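You operate a simulated robot arm through the tools that you are given. There is no shell and no other tool. Be economical: measure what you need, move in short steps, check, and stop when the job is done.

You are at the controls of a simulated robot arm. One attempt, no reset.

## Task
Seat the green tub on the doser and dose the waiting mould with the shots printed on it.
Fine: gate open only to dose, closed after; carriage out; spill nothing.

The check looks at the end state, three seconds after you hand in, the way a careful person would. Anything else that was tipped, shoved, dropped, spilled or broken makes it a failure.

## Robot
A 7-joint arm with a two-finger parallel gripper, fixed in place. Base frame: the origin is at the foot of the arm, x ahead of it, y to its left, z up; the work surface is at about z = 0. Lengths are in m, angles in degrees, forces in N, time in s.
With the tool pointing down near the work surface it reaches from about 0.22 to 0.58 m from the base axis. Its first joint turns from -66.0 to 66.0 degrees. Payload 2.5 kg.
The tool frame sits at the grasp point between the pads (the TCP): z along the fingers, y along the line on which they close. The tips reach 0.023 m beyond it. The gripper opens to 0.094 m. The fingers are 0.038 m wide and 0.01 m thick; the gripper's body (0.054 by 0.096 m) begins 0.039 m behind the TCP.
Orientation is that of the tool frame in the base frame, as a unit quaternion [w, x, y, z]. With the fingers straight down and closing along the base's y, the tool's x points along the base's -x, its y along +y and its z along -z.

## Interface
- The arm moves only by the tool move_arm. Its argument "increments" is text: rows parted by semicolons, each of 7 numbers parted by spaces: the turn, a rotation vector about the tool's x, y, z in degrees, then the shift along the tool's x, y, z in m, then the finger opening in m, from 0 to 0.094. In form: ax ay az tx ty tz fingers; .... A call has 1 to 8 rows; each row shifts and turns the commanded pose from where the row before left it, along the tool's axes as they then stand. Rows are played at 5 a second. More than 0.05 m and 8.6 degrees between two rows, or a gripper value outside its range, and nothing of the call is played. A pose out of reach is approached as far as the arm can. The call stops where the force on the tool passes 40 N (or 10 N more than at its start, if that is more) or the arm is blocked; 0.2 s more then pass. Each finger travels about 0.108 m/s and halts on what it meets, pressing with about 21 N; the grip force reading is that of the motor and also rises with nothing between the fingers. The clock runs only during rows and for 0.2 s after the last one: add rows that do not move to give the fingers time. It gives the time, the measured TCP pose, the force on the tool (base axes), the opening and the grip force at its end, in the units of the frame above (readings bear some noise).
- Cameras (640 x 400 px; columns grow to the right, rows downward): "scene" is fixed at [0.1379, -0.4263, 0.5442]; the picture's right is [0.64, -0.77, 0.00], its down [-0.43, -0.36, -0.83] and it looks along [0.64, 0.53, -0.56] (base axes); focal length 223 px, centre (320, 200). "wrist" rides on the gripper at [-0.039, 0, -0.044] in the tool frame; the picture's right is [0.00, -1.00, 0.00], its down [0.97, 0.00, -0.24] and it looks along [0.24, 0.00, 0.97] (tool axes); focal length 218 px, centre (320, 200). There is no depth. A picture from a camera that has moved, and an enlarged one, comes with that camera's place and axes in the base frame and with its lens.
- get_image(camera): a new picture of that camera. It takes no simulated time.
- close_up(camera, box): a new picture of the part [left, top, right, bottom] of that camera's present view, enlarged. It takes no simulated time.
- hand_in(): hands the job in; it is judged then, once.

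Work in short steps. Places have to be worked out from the pictures, the camera data and where the tool is seen: move nearer, look again, correct. Check each grasp and each placing, and mend what went wrong. You have 120 turns and 76 pictures in all, those below and enlarged ones among them. Open the gripper and draw the arm clear of the work before you hand the job in, unless the task says otherwise; then end with one line.

The tools are called as name(argument=value, ...) on one line, values as JSON. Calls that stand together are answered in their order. move_arm: Moves the arm, as the interface text tells. Its arguments: {"type":"object","properties":{"increments":{"type":"string"}},"required":["increments"]} The other tools are called the same way: get_image (camera) takes a picture; close_up (camera, box) takes an enlarged picture of a part of a camera's view; hand_in () hands the job in.

At the start:

```text
clock: 0.0
tool_pos: [0.2948, -0.185, 0.4158]
ee_rot: [0.0, 0.0, 1.0, 0.0]
wrist_force: [0.9, 0.0, -0.1]
opening: 0.094
finger_force: 0.0
```

scene: 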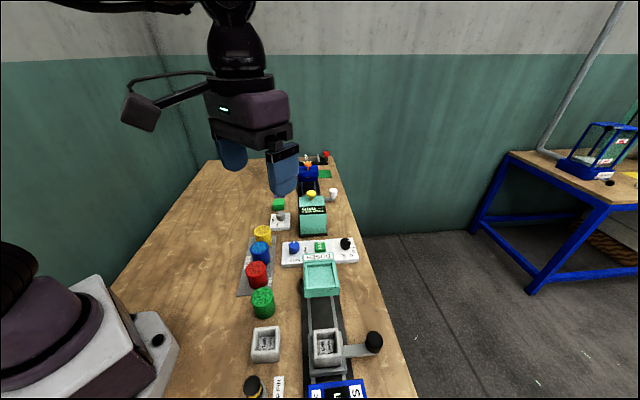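
wrist: 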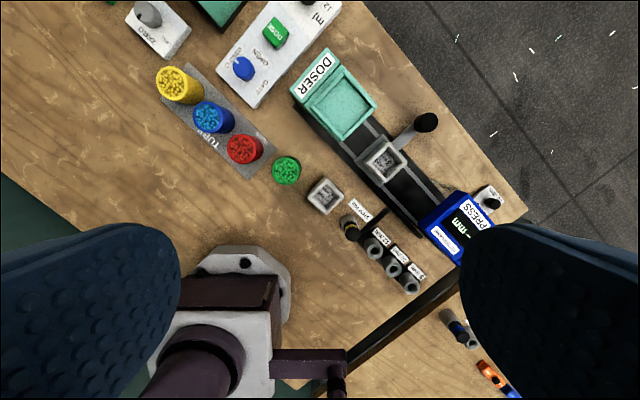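

I see the doser, tubs, moulds. I take enlarged views to read labels.

close_up(camera="scene", box=[220, 220, 400, 400])

close_up(camera="wrist", box=[120, 0, 360, 200])

close_up(camera="wrist", box=[280, 100, 520, 300])

```text
2.22 times, centred on (310, 310) of scene
camera zoom: at [0.1379, -0.4263, 0.5442], right [0.64, -0.77, 0.0], down [-0.43, -0.36, -0.83], along [0.64, 0.53, -0.56], focal length 495 px, centre (342, -44)
```

zoom: 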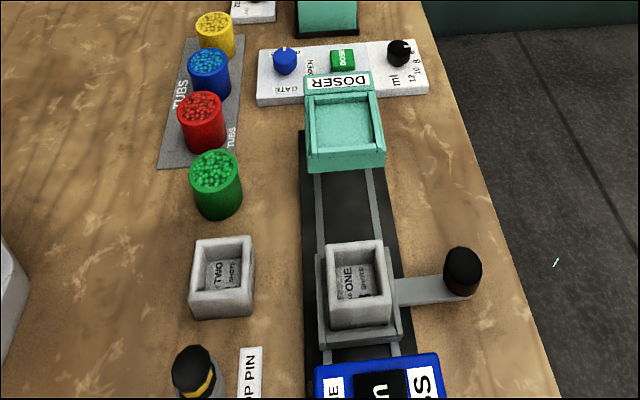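

```text
2.00 times, centred on (240, 100) of wrist
camera zoom: at [0.3349, -0.1852, 0.4608], right [0.0, -1.0, 0.0], down [-0.97, 0.0, 0.24], along [-0.24, 0.0, -0.97], focal length 436 px, centre (480, 400)
```

zoom: 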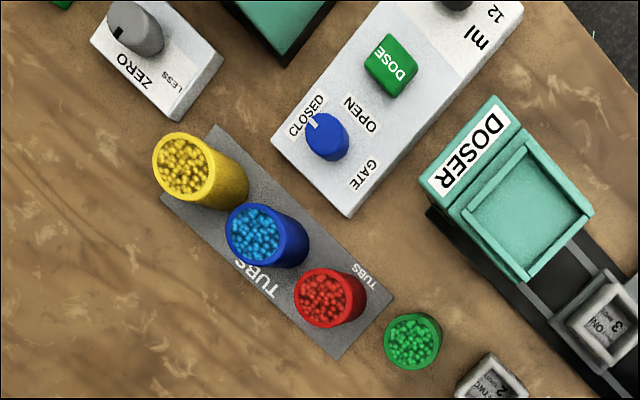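

```text
2.00 times, centred on (400, 200) of wrist
camera zoom: at [0.3349, -0.1852, 0.4608], right [0.0, -1.0, 0.0], down [-0.97, 0.0, 0.24], along [-0.24, 0.0, -0.97], focal length 436 px, centre (160, 200)
```

zoom: 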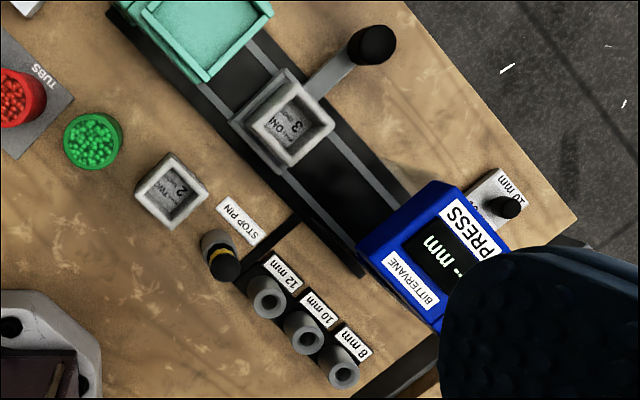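

The carriage mould reads "ONE … 3 shots?" and the spare "TWO … 2 shots?". I move lower over them to read.

move_arm(increments="0 0 0 0.0 -0.03 0.05 0.094; 0 0 0 0.0 -0.03 0.05 0.094; 0 0 0 0 -0.01 0.03 0.094; 0 0 0 0 0 0 0.094")

get_image(camera="wrist")

close_up(camera="wrist", box=[260, 60, 420, 180])

```text
refused: row 1 steps farther than a row can; nothing moved
```

```text
70 pictures are left
camera wrist: at [0.3349, -0.1852, 0.4608], right [0.0, -1.0, 0.0], down [-0.97, 0.0, 0.24], along [-0.24, 0.0, -0.97], focal length 218 px, centre (320, 200)
```

wrist: 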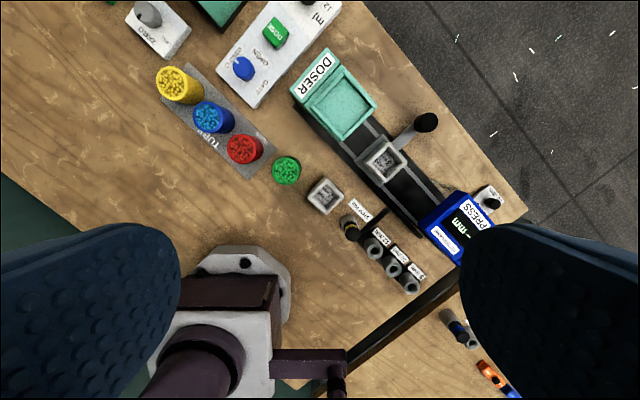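

```text
3.33 times, centred on (340, 120) of wrist
camera zoom: at [0.3349, -0.1852, 0.4608], right [0.0, -1.0, 0.0], down [-0.97, 0.0, 0.24], along [-0.24, 0.0, -0.97], focal length 728 px, centre (253, 467)
```

zoom: 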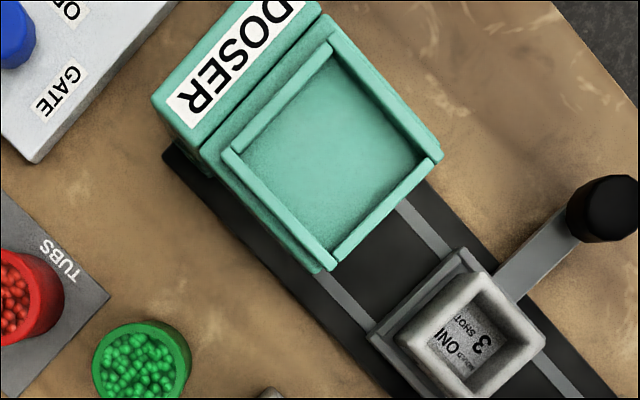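

Rows must be kept under 0.05 m total; I repeat with smaller steps.

move_arm(increments="0 0 0 -0.01 -0.02 0.04 0.094; 0 0 0 -0.01 -0.02 0.04 0.094; 0 0 0 -0.01 -0.02 0.03 0.094; 0 0 0 0 0 0 0.094; 0 0 0 0 0 0 0.094")

get_image(camera="wrist")

```text
clock: 1.2
tool_pos: [0.3232, -0.2459, 0.3064]
ee_rot: [-0.001, 0.0, 1.0, 0.001]
wrist_force: [0.4, 0.6, 0.1]
opening: 0.094
finger_force: 0.0
```

```text
68 pictures are left
camera wrist: at [0.3627, -0.2466, 0.3515], right [0.0, -1.0, 0.0], down [-0.97, 0.0, 0.24], along [-0.24, 0.0, -0.97], focal length 218 px, centre (320, 200)
```

wrist: 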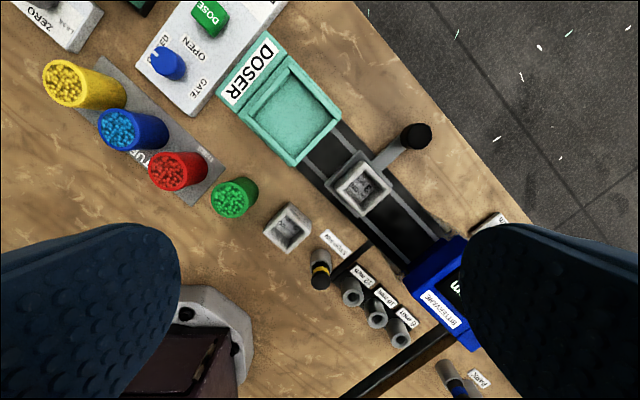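

close_up(camera="wrist", box=[330, 150, 410, 230])

close_up(camera="wrist", box=[250, 190, 330, 260])

close_up(camera="wrist", box=[130, 0, 370, 180])

```text
5.00 times, centred on (370, 190) of wrist
camera zoom: at [0.3627, -0.2466, 0.3515], right [0.0, -1.0, 0.0], down [-0.97, 0.0, 0.24], along [-0.24, 0.0, -0.97], focal length 1091 px, centre (70, 250)
```

zoom: 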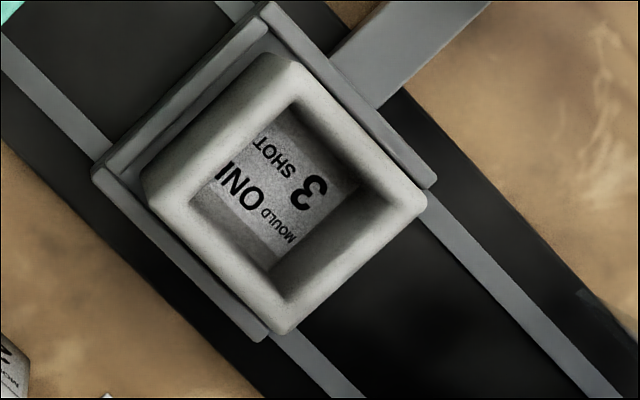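

```text
5.71 times, centred on (290, 225) of wrist
camera zoom: at [0.3627, -0.2466, 0.3515], right [0.0, -1.0, 0.0], down [-0.97, 0.0, 0.24], along [-0.24, 0.0, -0.97], focal length 1247 px, centre (491, 57)
```

zoom: 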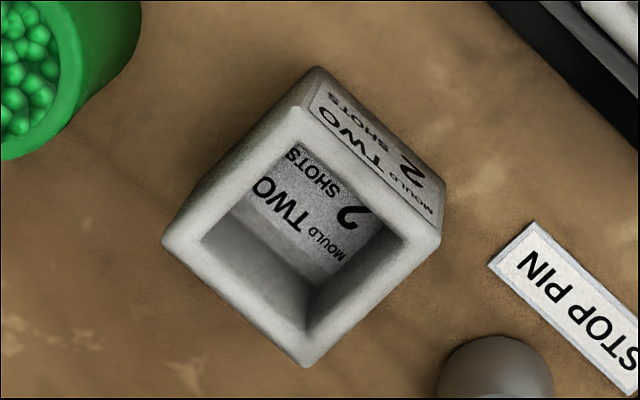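

```text
2.22 times, centred on (250, 90) of wrist
camera zoom: at [0.3627, -0.2466, 0.3515], right [0.0, -1.0, 0.0], down [-0.97, 0.0, 0.24], along [-0.24, 0.0, -0.97], focal length 485 px, centre (476, 444)
```

zoom: 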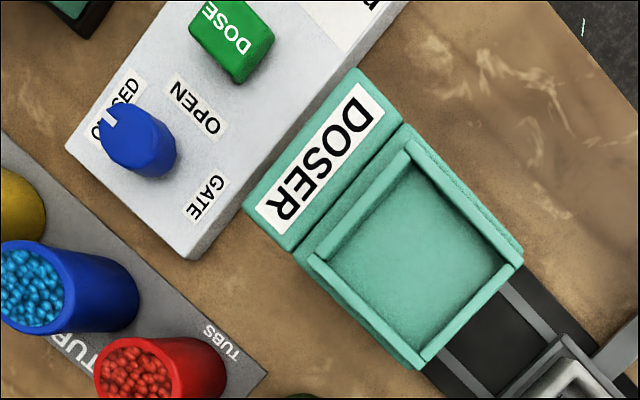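

The carriage mould reads "ONE, 3 SHOTS" — it's the one waiting in the carriage. I judge the tub at about (0.298,-0.126), top z≈0.065, doser tray centre (0.391,-0.219), rim z≈0.118, layout turned 45°. I move above the tub and turn -45°.

move_arm(increments="0 0 -7.5 0.008 0.035 0.01 0.094; 0 0 -7.5 0.002 0.045 0 0.094; 0 0 -7.5 0 0.04 0.0 0.094; 0 0 -7.5 0 0 0.03 0.094; 0 0 -7.5 0 0 0.03 0.094; 0 0 -7.5 0 0 0.03 0.094; 0 0 0 0 0 0 0.094; 0 0 0 0 0 0 0.094")

get_image(camera="wrist")

get_image(camera="scene")

```text
clock: 3.0
tool_pos: [0.2997, -0.1266, 0.2057]
ee_rot: [0.0, -0.383, 0.924, 0.0]
wrist_force: [0.5, -0.3, 0.1]
opening: 0.0937
finger_force: 0.1
```

```text
64 pictures are left
camera wrist: at [0.3279, -0.0996, 0.2501], right [0.71, -0.71, 0.0], down [-0.69, -0.69, 0.24], along [-0.17, -0.17, -0.97], focal length 218 px, centre (320, 200)
```

wrist: 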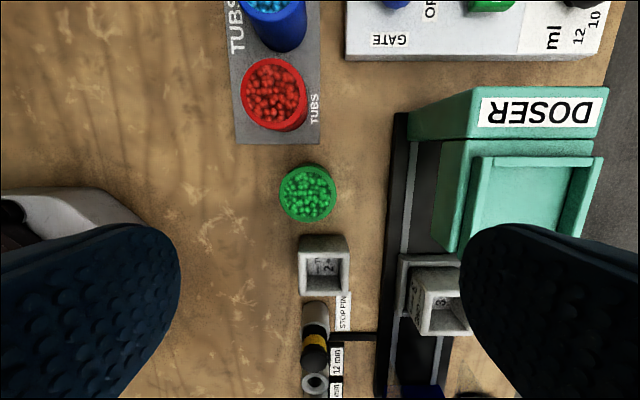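

```text
63 pictures are left
```

scene: 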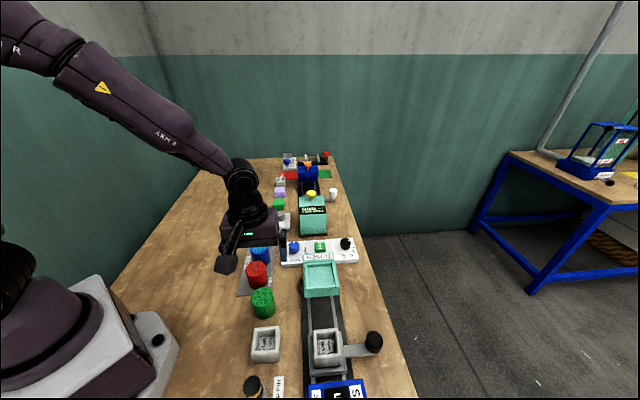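

Alignment is good. The tub is about 10 mm towards +tool y and 2.5 mm +tool x; I shift and descend partially, then check.

move_arm(increments="0 0 0 0.0025 0.0103 0.03 0.094; 0 0 0 0 0 0.04 0.094; 0 0 0 0 0 0.035 0.094; 0 0 0 0 0 0 0.094; 0 0 0 0 0 0 0.094")

get_image(camera="wrist")

close_up(camera="scene", box=[200, 220, 360, 340])

```text
clock: 4.2
tool_pos: [0.2913, -0.1224, 0.0996]
ee_rot: [-0.001, -0.382, 0.924, 0.0]
wrist_force: [0.6, 0.4, 0.2]
opening: 0.0941
finger_force: 0.1
```

```text
62 pictures are left
camera wrist: at [0.3196, -0.0953, 0.1449], right [0.71, -0.71, 0.0], down [-0.69, -0.69, 0.24], along [-0.17, -0.17, -0.97], focal length 218 px, centre (320, 200)
```

wrist: 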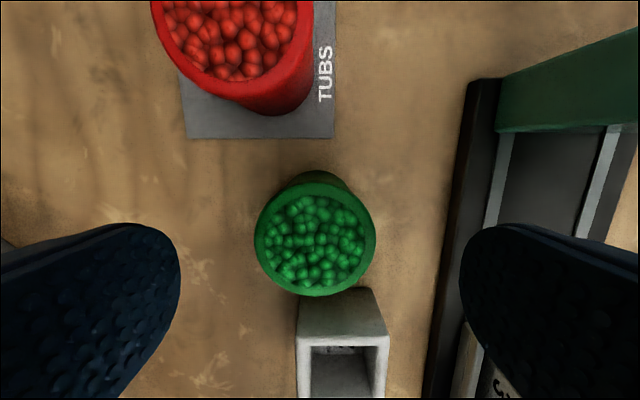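

```text
3.33 times, centred on (280, 280) of scene
camera zoom: at [0.1379, -0.4263, 0.5442], right [0.64, -0.77, 0.0], down [-0.43, -0.36, -0.83], along [0.64, 0.53, -0.56], focal length 742 px, centre (453, -67)
```

zoom: 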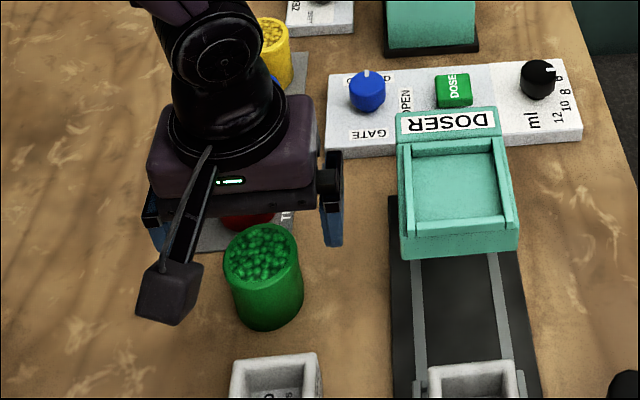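

Tub top is at z≈0.05 with diameter ≈0.05, centred within 2 mm. I descend to z≈0.042 and close.

move_arm(increments="0 0 0 0 0.002 0.03 0.094; 0 0 0 0 0 0.028 0.094; 0 0 0 0 0 0 0.094; 0 0 0 0 0 0 0.07; 0 0 0 0 0 0 0.045; 0 0 0 0 0 0 0.03; 0 0 0 0 0 0 0.03")

get_image(camera="wrist")

close_up(camera="scene", box=[200, 220, 360, 340])

```text
clock: 5.8
tool_pos: [0.2908, -0.1206, 0.0425]
ee_rot: [0.001, -0.383, 0.924, -0.001]
wrist_force: [0.4, 0.1, -0.1]
opening: 0.0503
finger_force: 20.9
```

```text
60 pictures are left
camera wrist: at [0.3191, -0.0938, 0.0869], right [0.71, -0.71, 0.0], down [-0.69, -0.69, 0.24], along [-0.17, -0.17, -0.97], focal length 218 px, centre (320, 200)
```

wrist: 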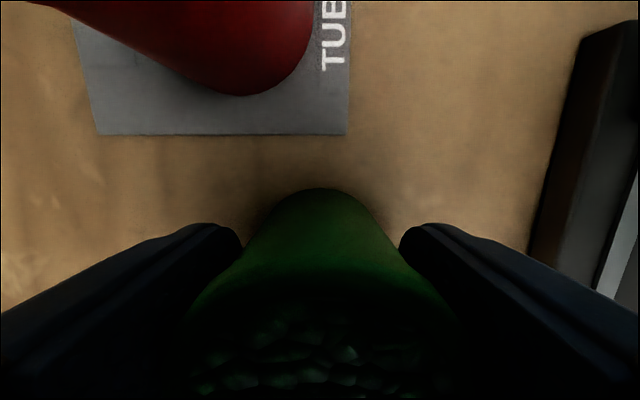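

```text
3.33 times, centred on (280, 280) of scene
camera zoom: at [0.1379, -0.4263, 0.5442], right [0.64, -0.77, 0.0], down [-0.43, -0.36, -0.83], along [0.64, 0.53, -0.56], focal length 742 px, centre (453, -67)
```

zoom: 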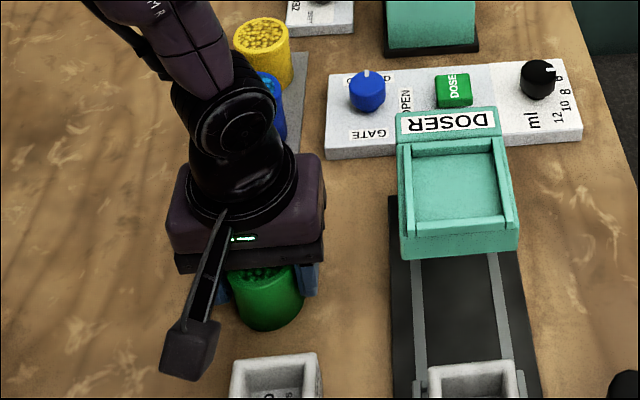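

Gripped firmly (0.050 m). I lift it and move to a point short of the doser to view the tray.

move_arm(increments="0 0 0 0 0 -0.02 0.03; 0 0 0 0 0 -0.045 0.03; 0 0 0 0 0 -0.045 0.03; 0 0 0 0 0 -0.045 0.03; 0 0 0 0 0 -0.045 0.03; 0 0 0 0.02 -0.035 0 0.03; 0 0 0 0.02 -0.035 0 0.03; 0 0 0 0 0 0 0.03")

move_arm(increments="0 0 0 0.02 -0.035 0 0.03; 0 0 0 0.02 -0.035 0 0.03; 0 0 0 0 0 0 0.03; 0 0 0 0 0 0 0.03")

get_image(camera="wrist")

get_image(camera="scene")

```text
clock: 7.6
tool_pos: [0.3095, -0.1971, 0.2438]
ee_rot: [0.0, -0.383, 0.924, 0.0]
wrist_force: [0.2, 0.1, -1.8]
opening: 0.0503
finger_force: 20.9
```

```text
clock: 8.6
tool_pos: [0.3319, -0.2761, 0.2431]
ee_rot: [0.0, -0.383, 0.924, 0.0]
wrist_force: [0.5, -0.9, -0.4]
opening: 0.0502
finger_force: 21.1
```

```text
58 pictures are left
camera wrist: at [0.3599, -0.2484, 0.2875], right [0.71, -0.71, 0.0], down [-0.69, -0.69, 0.24], along [-0.17, -0.17, -0.97], focal length 218 px, centre (320, 200)
```

wrist: 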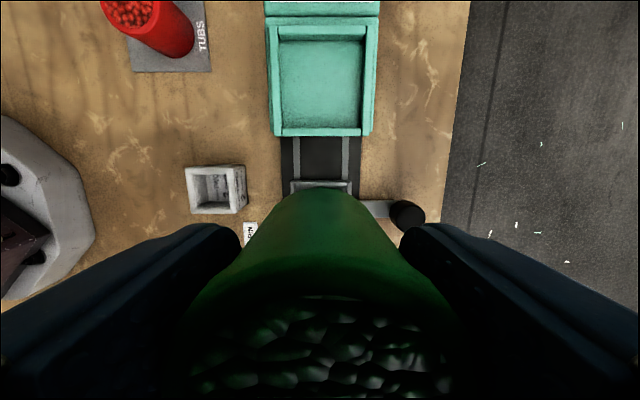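

```text
57 pictures are left
```

scene: 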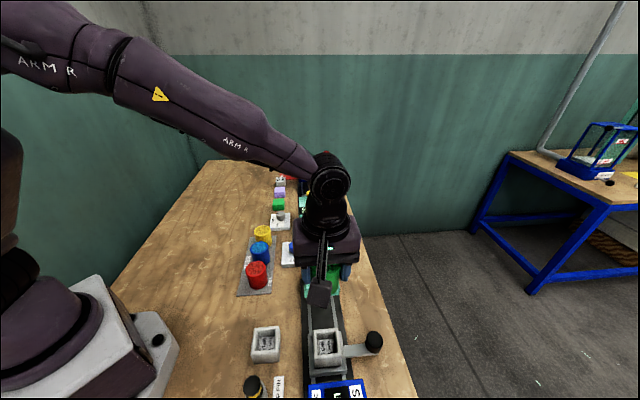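

Lateral alignment is right; tray centre is ~0.084 m further ahead (tool −x), rim z≈0.117. I move over it and lower partway.

move_arm(increments="0 0 0 -0.042 -0.001 0 0.03; 0 0 0 -0.042 0 0 0.03; 0 0 0 0 0 0 0.03; 0 0 0 0 0 0.035 0.03; 0 0 0 0 0 0.03 0.03; 0 0 0 0 0 0 0.03; 0 0 0 0 0 0 0.03")

close_up(camera="scene", box=[260, 200, 400, 305])

get_image(camera="wrist")

```text
clock: 10.2
tool_pos: [0.3892, -0.2155, 0.1784]
ee_rot: [0.0, -0.382, 0.924, 0.001]
wrist_force: [0.2, 0.0, -1.1]
opening: 0.0501
finger_force: 21.4
```

```text
3.81 times, centred on (330, 252) of scene
camera zoom: at [0.1379, -0.4263, 0.5442], right [0.64, -0.77, 0.0], down [-0.43, -0.36, -0.83], along [0.64, 0.53, -0.56], focal length 848 px, centre (282, 0)
```

zoom: 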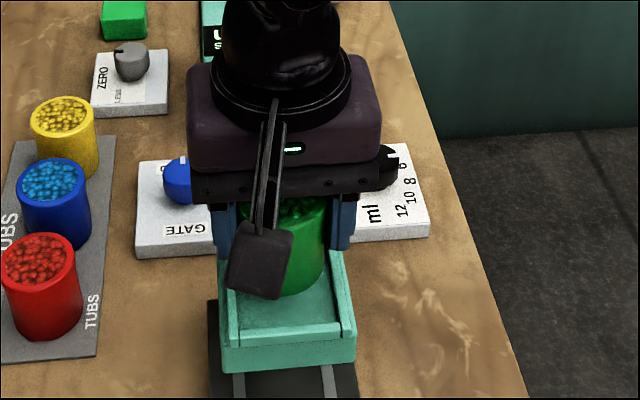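

```text
55 pictures are left
camera wrist: at [0.4189, -0.1884, 0.2236], right [0.71, -0.71, 0.0], down [-0.69, -0.69, 0.24], along [-0.17, -0.17, -0.97], focal length 218 px, centre (320, 200)
```

wrist: 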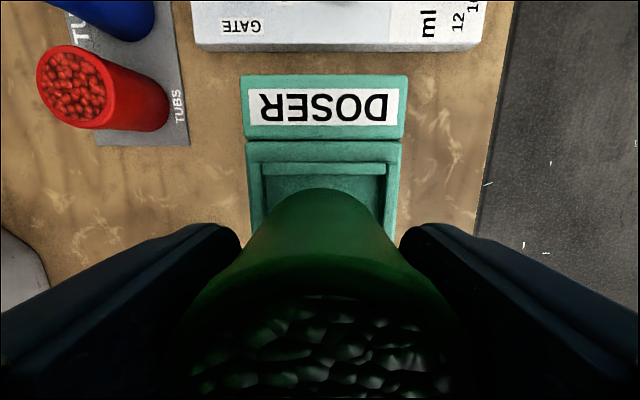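

Tub is nearly over the tray; I zoom to refine the fore-aft offset before lowering.

close_up(camera="wrist", box=[230, 130, 420, 250])

close_up(camera="scene", box=[300, 240, 360, 300])

```text
3.33 times, centred on (325, 190) of wrist
camera zoom: at [0.4189, -0.1884, 0.2236], right [0.71, -0.71, 0.0], down [-0.69, -0.69, 0.24], along [-0.17, -0.17, -0.97], focal length 728 px, centre (303, 233)
```

zoom: 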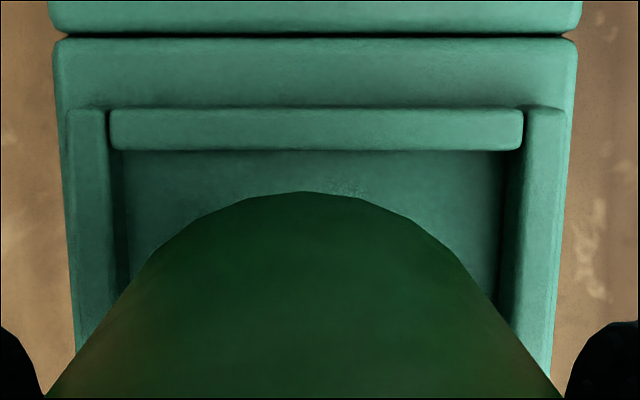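

```text
6.67 times, centred on (330, 270) of scene
camera zoom: at [0.1379, -0.4263, 0.5442], right [0.64, -0.77, 0.0], down [-0.43, -0.36, -0.83], along [0.64, 0.53, -0.56], focal length 1484 px, centre (253, -267)
```

zoom: 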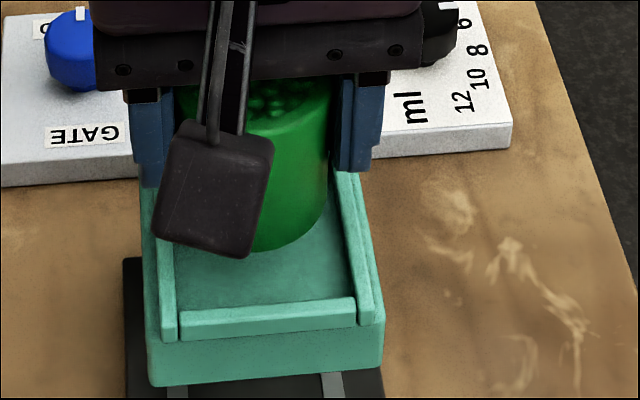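

Gaps suggest a correction of only 1 mm aft and 1.5 mm lateral. I apply it and lower toward the tray floor.

move_arm(increments="0 0 0 0.001 -0.0015 0 0.03; 0 0 0 0 0 0.01 0.03; 0 0 0 0 0 0.01 0.03; 0 0 0 0 0 0 0.03; 0 0 0 0 0 0 0.03")

close_up(camera="scene", box=[300, 240, 360, 300])

close_up(camera="wrist", box=[230, 130, 420, 250])

```text
clock: 11.4
tool_pos: [0.3903, -0.2186, 0.1571]
ee_rot: [0.001, -0.382, 0.924, 0.0]
wrist_force: [0.4, -0.8, -0.5]
opening: 0.0501
finger_force: 21.4
```

```text
6.67 times, centred on (330, 270) of scene
camera zoom: at [0.1379, -0.4263, 0.5442], right [0.64, -0.77, 0.0], down [-0.43, -0.36, -0.83], along [0.64, 0.53, -0.56], focal length 1484 px, centre (253, -267)
```

zoom: 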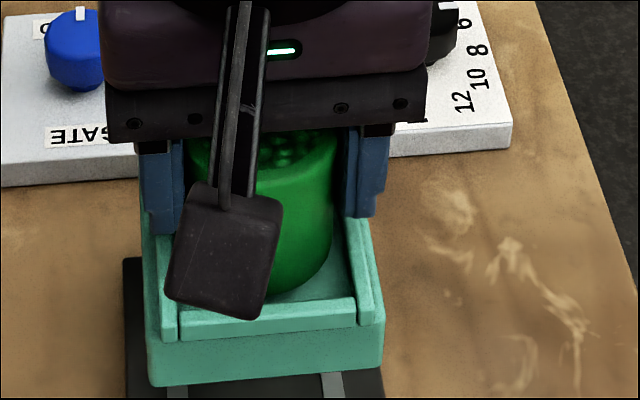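

```text
3.33 times, centred on (325, 190) of wrist
camera zoom: at [0.4192, -0.1913, 0.2029], right [0.71, -0.71, 0.0], down [-0.69, -0.69, 0.24], along [-0.17, -0.17, -0.97], focal length 728 px, centre (303, 233)
```

zoom: 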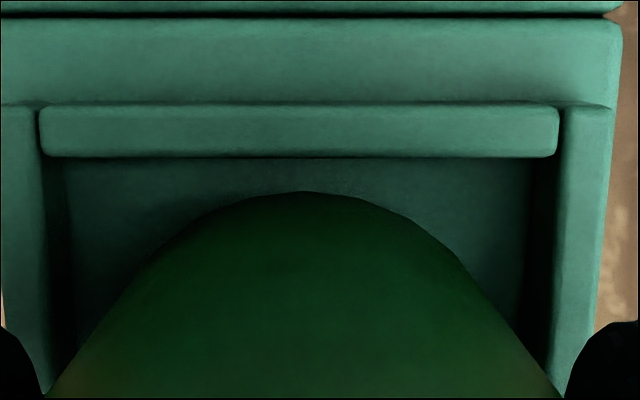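

Centred and entering the tray. Lower in small steps until contact.

move_arm(increments="0 0 0 0 0 0.003 0.03; 0 0 0 0 0 0.003 0.03; 0 0 0 0 0 0 0.03; 0 0 0 0 0 0 0.03")

close_up(camera="scene", box=[300, 240, 360, 300])

```text
clock: 12.4
tool_pos: [0.3916, -0.2183, 0.1533]
ee_rot: [0.001, -0.383, 0.924, 0.0]
wrist_force: [-3.5, 0.5, 16.1]
opening: 0.0505
finger_force: 21.3
```

```text
6.67 times, centred on (330, 270) of scene
camera zoom: at [0.1378, -0.4263, 0.5443], right [0.64, -0.77, 0.0], down [-0.43, -0.36, -0.83], along [0.64, 0.53, -0.56], focal length 1484 px, centre (253, -267)
```

zoom: 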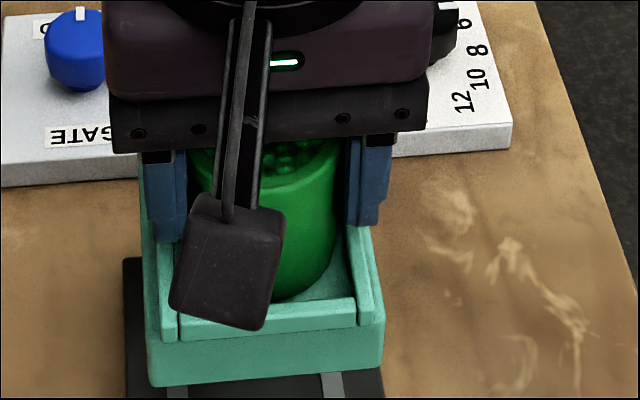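

Contact (16 N) with the tub base at z≈0.111, inside the rims. I ease off slightly and release.

move_arm(increments="0 0 0 0 0 -0.002 0.03; 0 0 0 0 0 0 0.03; 0 0 0 0 0 0 0.056; 0 0 0 0 0 0 0.062; 0 0 0 0 0 0 0.066; 0 0 0 0 0 0 0.066")

close_up(camera="scene", box=[300, 240, 360, 300])

close_up(camera="wrist", box=[230, 130, 420, 250])

```text
clock: 13.8
tool_pos: [0.3909, -0.2175, 0.1553]
ee_rot: [0.0, -0.383, 0.924, 0.0]
wrist_force: [-0.4, 0.3, 0.4]
opening: 0.0663
finger_force: 0.1
```

```text
6.67 times, centred on (330, 270) of scene
camera zoom: at [0.1379, -0.4263, 0.5442], right [0.64, -0.77, 0.0], down [-0.43, -0.36, -0.83], along [0.64, 0.53, -0.56], focal length 1484 px, centre (253, -267)
```

zoom: 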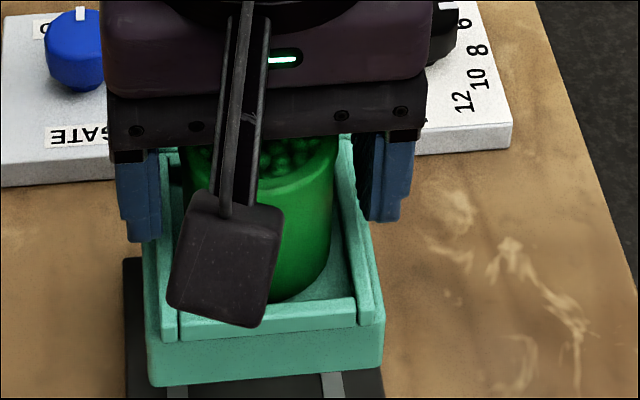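

```text
3.33 times, centred on (325, 190) of wrist
camera zoom: at [0.4197, -0.1913, 0.1992], right [0.71, -0.71, 0.0], down [-0.69, -0.69, 0.24], along [-0.17, -0.17, -0.97], focal length 728 px, centre (303, 233)
```

zoom: 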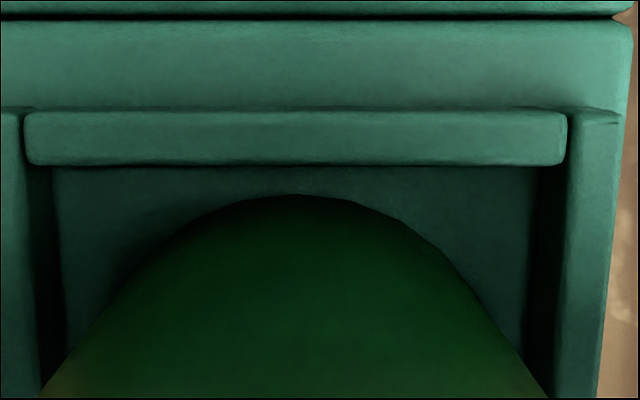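

Tub seated in the tray. I rise clear and move over the carriage handle to look.

move_arm(increments="0 0 0 0 0 -0.02 0.07; 0 0 0 0 0 -0.04 0.08; 0 0 0 0 0 -0.04 0.094; 0 0 0 0.03 -0.025 0 0.094; 0 0 0 0.03 -0.025 0 0.094; 0 0 0 0.03 -0.025 0 0.094; 0 0 0 0.02 -0.01 0 0.094; 0 0 0 0 0 0 0.094")

get_image(camera="wrist")

get_image(camera="scene")

```text
clock: 15.6
tool_pos: [0.3708, -0.356, 0.2542]
ee_rot: [0.0, -0.383, 0.924, 0.0]
wrist_force: [0.1, 0.0, 0.2]
opening: 0.0941
finger_force: 0.1
```

```text
47 pictures are left
camera wrist: at [0.4008, -0.3288, 0.2984], right [0.71, -0.71, 0.0], down [-0.69, -0.69, 0.24], along [-0.17, -0.17, -0.97], focal length 218 px, centre (320, 200)
```

wrist: 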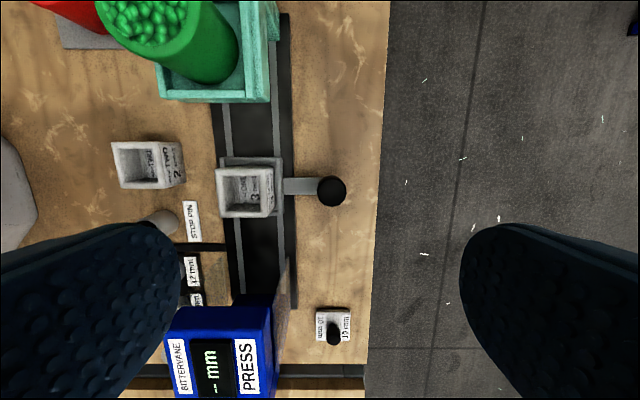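

```text
46 pictures are left
```

scene: 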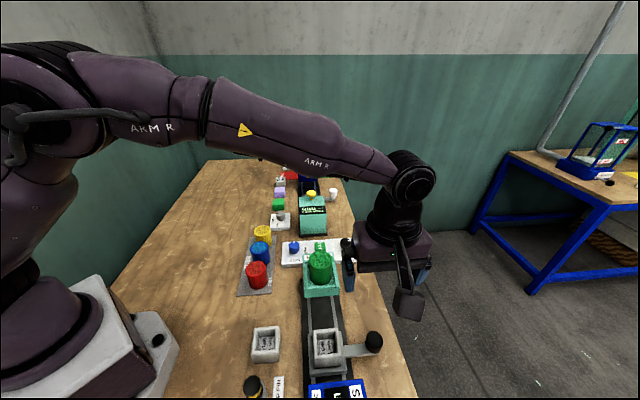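

Knob ≈ (0.372,-0.373); handle bar leaves it across the track, so I'll grip it with fingers along the track. Turn +90° over the knob.

move_arm(increments="0 0 7.5 0.011 -0.0127 0 0.094; 0 0 7.5 0 0 0 0.094; 0 0 7.5 0 0 0 0.094; 0 0 7.5 0 0 0 0.094; 0 0 7.5 0 0 0 0.094; 0 0 7.5 0 0 0 0.094; 0 0 7.5 0 0 0 0.094; 0 0 7.5 0 0 0 0.094")

move_arm(increments="0 0 7.5 0 0 0.03 0.094; 0 0 7.5 0 0 0.03 0.094; 0 0 7.5 0 0 0.03 0.094; 0 0 7.5 0 0 0 0.094; 0 0 0 0 0 0 0.094; 0 0 0 0 0 0 0.094")

get_image(camera="wrist")

close_up(camera="scene", box=[270, 250, 470, 400])

```text
clock: 17.4
tool_pos: [0.3747, -0.3735, 0.2526]
ee_rot: [0.0, 0.132, 0.991, 0.0]
wrist_force: [-0.3, -1.0, -0.1]
opening: 0.0937
finger_force: 0.0
```

```text
clock: 18.8
tool_pos: [0.3743, -0.3722, 0.1644]
ee_rot: [0.0, 0.384, 0.923, -0.001]
wrist_force: [0.9, 0.9, -0.1]
opening: 0.0938
finger_force: 0.0
```

```text
45 pictures are left
camera wrist: at [0.4032, -0.4012, 0.2086], right [-0.71, -0.71, 0.0], down [-0.69, 0.69, 0.24], along [-0.17, 0.17, -0.97], focal length 218 px, centre (320, 200)
```

wrist: 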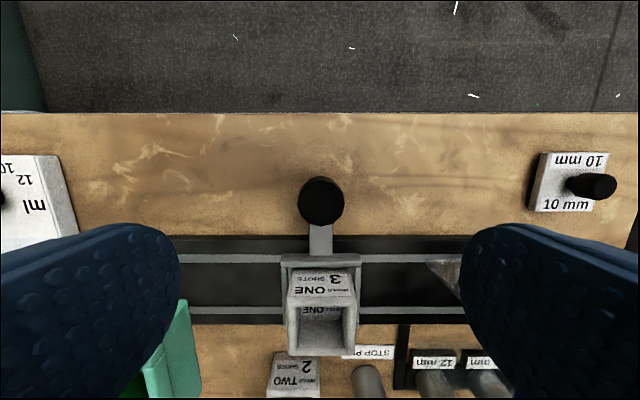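

```text
2.67 times, centred on (370, 325) of scene
camera zoom: at [0.1379, -0.4263, 0.5442], right [0.64, -0.77, 0.0], down [-0.43, -0.36, -0.83], along [0.64, 0.53, -0.56], focal length 594 px, centre (187, -133)
```

zoom: 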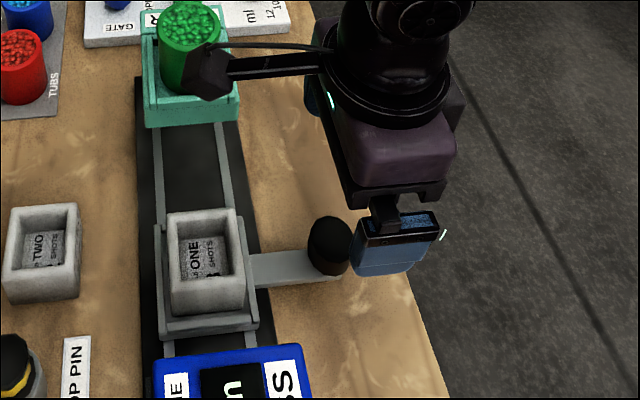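

Well centred on the knob (top z≈0.05, ⌀≈0.034). I descend to z≈0.042 and grip.

move_arm(increments="0 0 0 0 0 0.045 0.094; 0 0 0 0 0 0.045 0.094; 0 0 0 0 0 0.032 0.094; 0 0 0 0 0 0 0.094; 0 0 0 0 0 0 0.06; 0 0 0 0 0 0 0.035; 0 0 0 0 0 0 0.02; 0 0 0 0 0 0 0.02")

close_up(camera="scene", box=[270, 250, 470, 400])

```text
clock: 20.6
tool_pos: [0.3752, -0.3732, 0.0422]
ee_rot: [0.0, 0.383, 0.924, 0.0]
wrist_force: [1.4, -4.0, -4.0]
opening: 0.034
finger_force: 44.9
```

```text
2.67 times, centred on (370, 325) of scene
camera zoom: at [0.1379, -0.4263, 0.5442], right [0.64, -0.77, 0.0], down [-0.43, -0.36, -0.83], along [0.64, 0.53, -0.56], focal length 594 px, centre (187, -133)
```

zoom: 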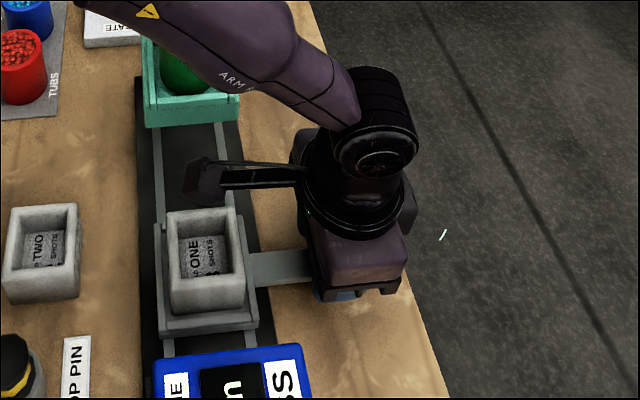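

Knob gripped, but the gripper's side arm (≈0.10 m out on tool +x, z≈0.155) would sweep into the seated tub in this orientation. I release, rise a bit, turn back −45° so that arm trails, and regrip above the bar.

move_arm(increments="0 0 0 0 0 0 0.06; 0 0 0 0 0 -0.01 0.094; 0 0 -7.5 0 0 -0.001 0.094; 0 0 -7.5 0 0 0 0.094; 0 0 -7.5 0 0 0 0.094; 0 0 -7.5 0 0 0 0.094; 0 0 -7.5 0 0 0 0.094; 0 0 -7.5 0 0 0 0.094")

move_arm(increments="0 0 0 0 0 0 0.094; 0 0 0 0 0 0 0.07; 0 0 0 0 0 0 0.045; 0 0 0 0 0 0 0.02; 0 0 0 0 0 0 0.02")

close_up(camera="scene", box=[270, 250, 470, 400])

```text
clock: 22.4
tool_pos: [0.3744, -0.3733, 0.052]
ee_rot: [0.0, -0.001, 1.0, 0.001]
wrist_force: [0.2, -0.1, 0.4]
opening: 0.094
finger_force: 0.1
```

```text
clock: 23.6
tool_pos: [0.375, -0.3729, 0.0528]
ee_rot: [0.0, -0.001, 1.0, 0.0]
wrist_force: [-5.1, 3.3, 2.5]
opening: 0.0326
finger_force: 44.7
```

```text
2.67 times, centred on (370, 325) of scene
camera zoom: at [0.1379, -0.4263, 0.5442], right [0.64, -0.77, 0.0], down [-0.43, -0.36, -0.83], along [0.64, 0.53, -0.56], focal length 594 px, centre (187, -133)
```

zoom: 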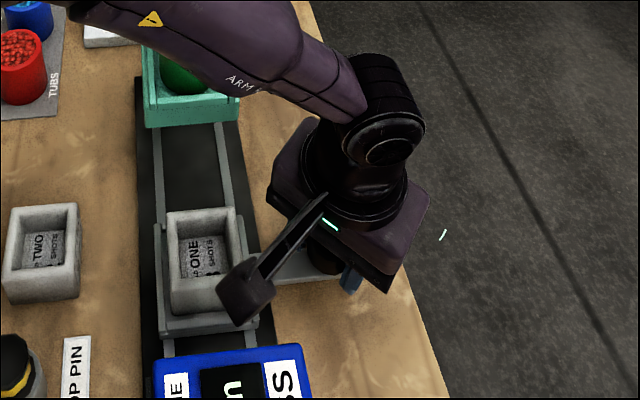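

Regripped. I drag the carriage toward the doser 0.05 m as a test.

move_arm(increments="0 0 0 -0.005 0.005 0 0.02; 0 0 0 -0.01 0.01 0 0.02; 0 0 0 -0.01 0.01 0 0.02; 0 0 0 -0.01 0.01 0 0.02; 0 0 0 0 0 0 0.02")

close_up(camera="scene", box=[270, 250, 470, 400])

```text
clock: 24.8
tool_pos: [0.41, -0.3373, 0.0523]
ee_rot: [0.001, -0.001, 1.0, -0.001]
wrist_force: [7.5, -8.8, -1.9]
opening: 0.0324
finger_force: 45.8
```

```text
2.67 times, centred on (370, 325) of scene
camera zoom: at [0.1379, -0.4263, 0.5442], right [0.64, -0.77, 0.0], down [-0.43, -0.36, -0.83], along [0.64, 0.53, -0.56], focal length 594 px, centre (187, -133)
```

zoom: 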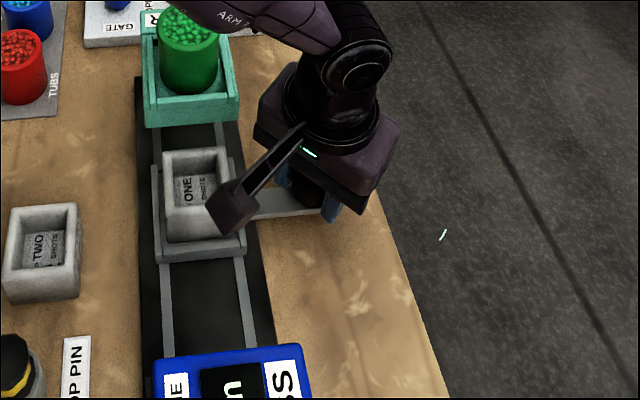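

The carriage follows well with mould upright. Continue another 0.06 m.

move_arm(increments="0 0 0 -0.009 0.009 0 0.02; 0 0 0 -0.009 0.009 0 0.02; 0 0 0 -0.009 0.009 0 0.02; 0 0 0 -0.009 0.009 0 0.02; 0 0 0 -0.006 0.006 0 0.02; 0 0 0 0 0 0 0.02")

close_up(camera="scene", box=[260, 210, 420, 340])

```text
clock: 26.2
tool_pos: [0.4505, -0.2948, 0.0539]
ee_rot: [-0.002, 0.0, 1.0, 0.001]
wrist_force: [-4.3, 5.1, 3.0]
opening: 0.0327
finger_force: 45.0
```

```text
3.08 times, centred on (340, 275) of scene
camera zoom: at [0.1379, -0.4263, 0.5442], right [0.64, -0.77, 0.0], down [-0.43, -0.36, -0.83], along [0.64, 0.53, -0.56], focal length 685 px, centre (258, -31)
```

zoom: 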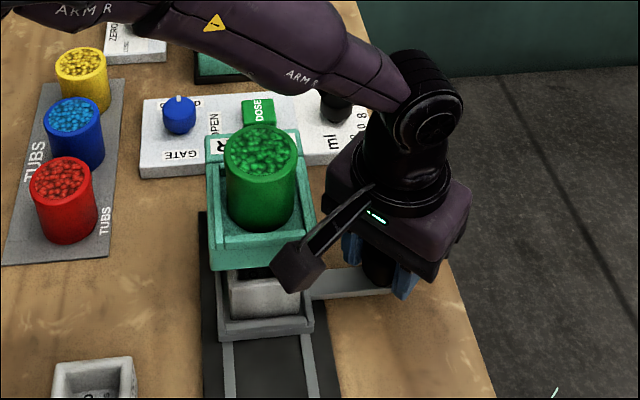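

At x_t −0.110 of the estimated −0.121 travel. Continue in small steps watching for an end stop.

move_arm(increments="0 0 0 -0.003 0.003 0 0.02; 0 0 0 -0.003 0.003 0 0.02; 0 0 0 -0.002 0.002 0 0.02; 0 0 0 0 0 0 0.02")

close_up(camera="scene", box=[290, 250, 390, 330])

```text
clock: 27.2
tool_pos: [0.4595, -0.2885, 0.0524]
ee_rot: [0.0, 0.001, 1.0, 0.0]
wrist_force: [-5.3, -0.6, 1.7]
opening: 0.0326
finger_force: 45.1
```

```text
5.00 times, centred on (340, 290) of scene
camera zoom: at [0.1379, -0.4263, 0.5442], right [0.64, -0.77, 0.0], down [-0.43, -0.36, -0.83], along [0.64, 0.53, -0.56], focal length 1113 px, centre (220, -250)
```

zoom: 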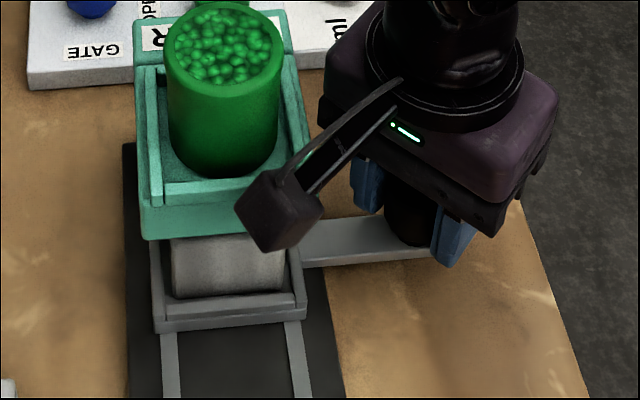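

By my estimate the carriage centre is at −0.122, under the tray centre. I probe 4 mm further to see whether there is an end stop.

move_arm(increments="0 0 0 -0.0015 0.0015 0 0.02; 0 0 0 -0.0015 0.0015 0 0.02; 0 0 0 0 0 0 0.02")

```text
clock: 28.0
tool_pos: [0.4589, -0.2886, 0.0536]
ee_rot: [-0.004, 0.001, 1.0, -0.002]
wrist_force: [-27.7, -10.7, 14.0]
opening: 0.0329
finger_force: 45.1
```

The position did not advance and the force rose: end stop reached, so the carriage is fully in. I relieve the push and release.

move_arm(increments="0 0 0 0.0015 -0.0015 0 0.02; 0 0 0 0.0005 -0.0005 0 0.02; 0 0 0 0 0 0 0.05; 0 0 0 0 0 0 0.06; 0 0 0 0 0 0 0.06")

move_arm(increments="0 0 0 0 0 -0.02 0.06; 0 0 0 0 0 -0.045 0.06; 0 0 0 0 0 -0.045 0.06; 0 0 0 0 0 -0.04 0.06; 0 0 0 -0.02 0.02 -0.03 0.06; 0 0 0 -0.02 0.03 -0.02 0.06; 0 0 0 0 0 0 0.06")

get_image(camera="wrist")

close_up(camera="scene", box=[260, 210, 420, 340])

```text
clock: 29.2
tool_pos: [0.4615, -0.2864, 0.053]
ee_rot: [-0.001, 0.0, 1.0, 0.0]
wrist_force: [-0.3, 1.1, -0.4]
opening: 0.0598
finger_force: 0.0
```

```text
clock: 30.8
tool_pos: [0.4977, -0.2361, 0.2532]
ee_rot: [0.0, 0.0, 1.0, 0.0]
wrist_force: [-0.4, 0.0, -0.7]
opening: 0.0601
finger_force: 0.1
```

```text
38 pictures are left
camera wrist: at [0.5384, -0.2369, 0.299], right [0.0, -1.0, 0.0], down [-0.97, 0.0, 0.24], along [-0.24, 0.0, -0.97], focal length 218 px, centre (320, 200)
```

wrist: 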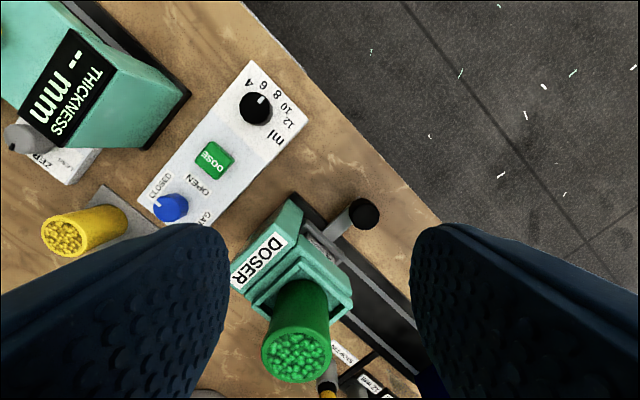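

```text
3.08 times, centred on (340, 275) of scene
camera zoom: at [0.1379, -0.4263, 0.5442], right [0.64, -0.77, 0.0], down [-0.43, -0.36, -0.83], along [0.64, 0.53, -0.56], focal length 685 px, centre (258, -31)
```

zoom: 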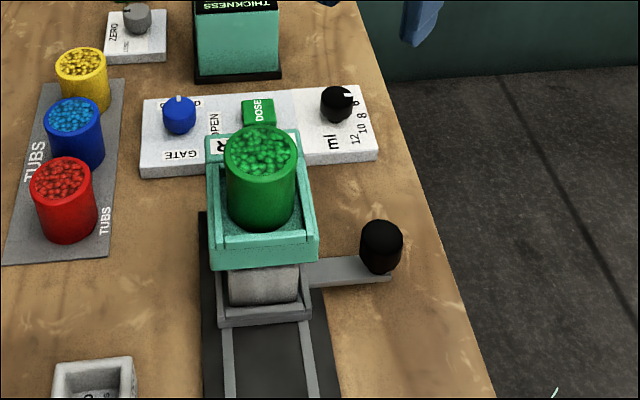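

Carriage stays in. The gate knob is at about (0.468,-0.059), DOSE button about (0.525,-0.113); opening is 90° clockwise from above. I move over the knob and turn to −45°.

move_arm(increments="0 0 0 0.008 0.044 0 0.06; 0 0 0 0.008 0.044 0 0.07; 0 0 0 0.007 0.044 0 0.08; 0 0 0 0.007 0.045 0 0.094; 0 0 -7.5 0 0 0.02 0.094; 0 0 -7.5 0 0 0.02 0.094; 0 0 -7.5 0 0 0.02 0.094; 0 0 -7.5 0 0 0.02 0.094")

move_arm(increments="0 0 -7.5 0 0 0 0.094; 0 0 -7.5 0 0 0 0.094; 0 0 0 0 0 0 0.094; 0 0 0 0 0 0 0.094")

get_image(camera="wrist")

close_up(camera="scene", box=[240, 170, 400, 290])

```text
clock: 32.6
tool_pos: [0.4696, -0.0595, 0.1712]
ee_rot: [0.0, -0.261, 0.965, 0.0]
wrist_force: [0.5, -0.1, -0.2]
opening: 0.094
finger_force: 0.0
```

```text
clock: 33.6
tool_pos: [0.4707, -0.0587, 0.1713]
ee_rot: [0.0, -0.382, 0.924, -0.001]
wrist_force: [-0.2, 0.1, -0.8]
opening: 0.0941
finger_force: 0.1
```

```text
36 pictures are left
camera wrist: at [0.499, -0.0326, 0.2171], right [0.71, -0.71, 0.0], down [-0.69, -0.69, 0.24], along [-0.17, -0.17, -0.97], focal length 218 px, centre (320, 200)
```

wrist: 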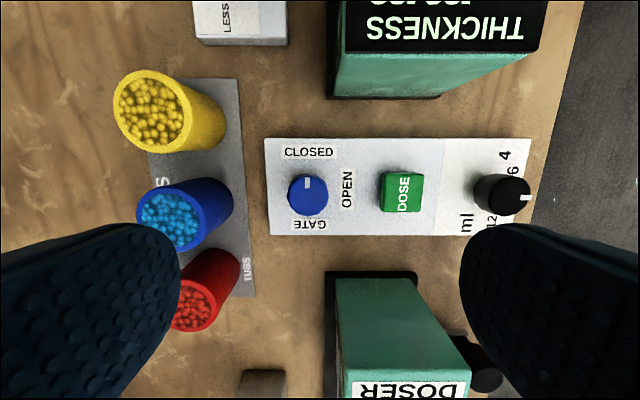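

```text
3.33 times, centred on (320, 230) of scene
camera zoom: at [0.1379, -0.4263, 0.5442], right [0.64, -0.77, 0.0], down [-0.43, -0.36, -0.83], along [0.64, 0.53, -0.56], focal length 742 px, centre (320, 100)
```

zoom: 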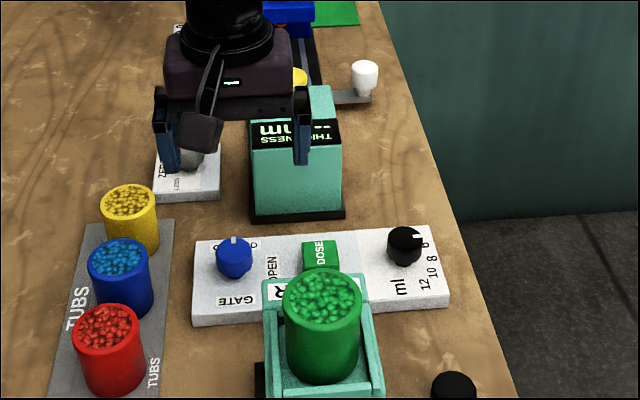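

Clear view: knob tick on CLOSED, OPEN is 90° clockwise. I centre (+10.6 mm y, −2 mm x), narrow the fingers to 0.056 to avoid the blue tub, and descend partway.

move_arm(increments="0 0 0 -0.002 0.0106 0 0.056; 0 0 0 0 0 0.04 0.056; 0 0 0 0 0 0.04 0.056; 0 0 0 0 0 0 0.056; 0 0 0 0 0 0 0.056")

get_image(camera="wrist")

close_up(camera="scene", box=[240, 190, 360, 280])

```text
clock: 34.8
tool_pos: [0.4642, -0.0511, 0.0929]
ee_rot: [0.0, -0.382, 0.924, 0.001]
wrist_force: [-0.9, 0.4, 0.9]
opening: 0.0563
finger_force: 0.1
```

```text
34 pictures are left
camera wrist: at [0.4929, -0.0247, 0.1374], right [0.71, -0.71, 0.0], down [-0.69, -0.69, 0.24], along [-0.17, -0.17, -0.97], focal length 218 px, centre (320, 200)
```

wrist: 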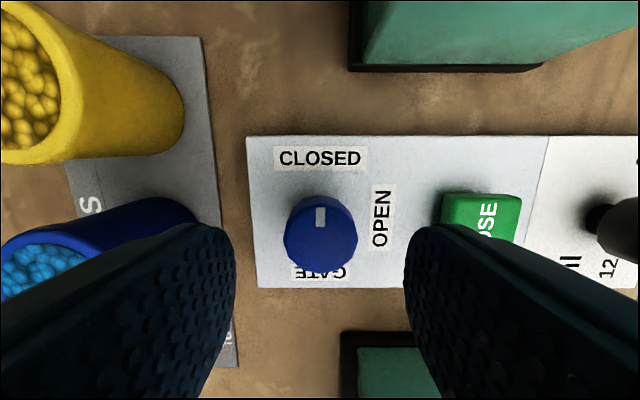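

```text
4.44 times, centred on (300, 235) of scene
camera zoom: at [0.1379, -0.4263, 0.5442], right [0.64, -0.77, 0.0], down [-0.43, -0.36, -0.83], along [0.64, 0.53, -0.56], focal length 990 px, centre (409, 44)
```

zoom: 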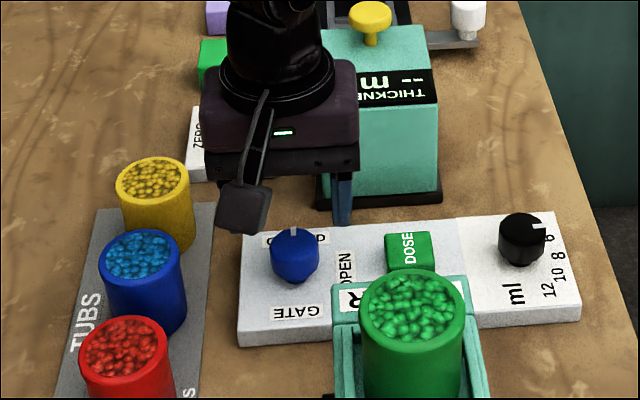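

Knob top z≈0.046, ⌀≈0.032, panel top ≈0.022. Shift 3 mm, descend to z≈0.05 and grip.

move_arm(increments="0 0 0 -0.003 0 0.02 0.056; 0 0 0 0 0 0.0225 0.056; 0 0 0 0 0 0 0.056; 0 0 0 0 0 0 0.04; 0 0 0 0 0 0 0.025; 0 0 0 0 0 0 0.025; 0 0 0 0 0 0 0.025")

get_image(camera="wrist")

```text
clock: 36.4
tool_pos: [0.4665, -0.0487, 0.0511]
ee_rot: [0.001, -0.383, 0.924, 0.0]
wrist_force: [13.0, -3.4, -11.6]
opening: 0.0336
finger_force: 45.5
```

```text
32 pictures are left
camera wrist: at [0.4956, -0.0222, 0.0961], right [0.71, -0.71, 0.0], down [-0.69, -0.69, 0.24], along [-0.17, -0.17, -0.97], focal length 218 px, centre (320, 200)
```

wrist: 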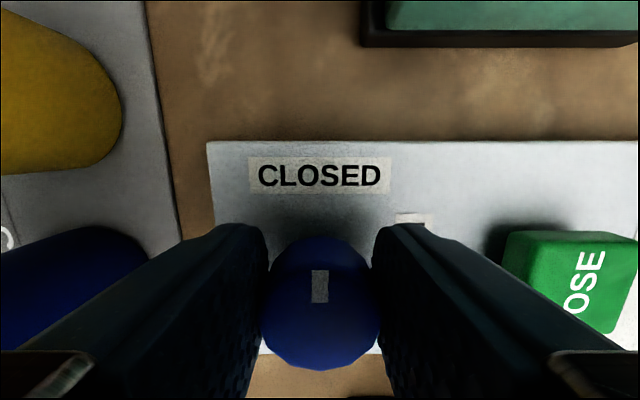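

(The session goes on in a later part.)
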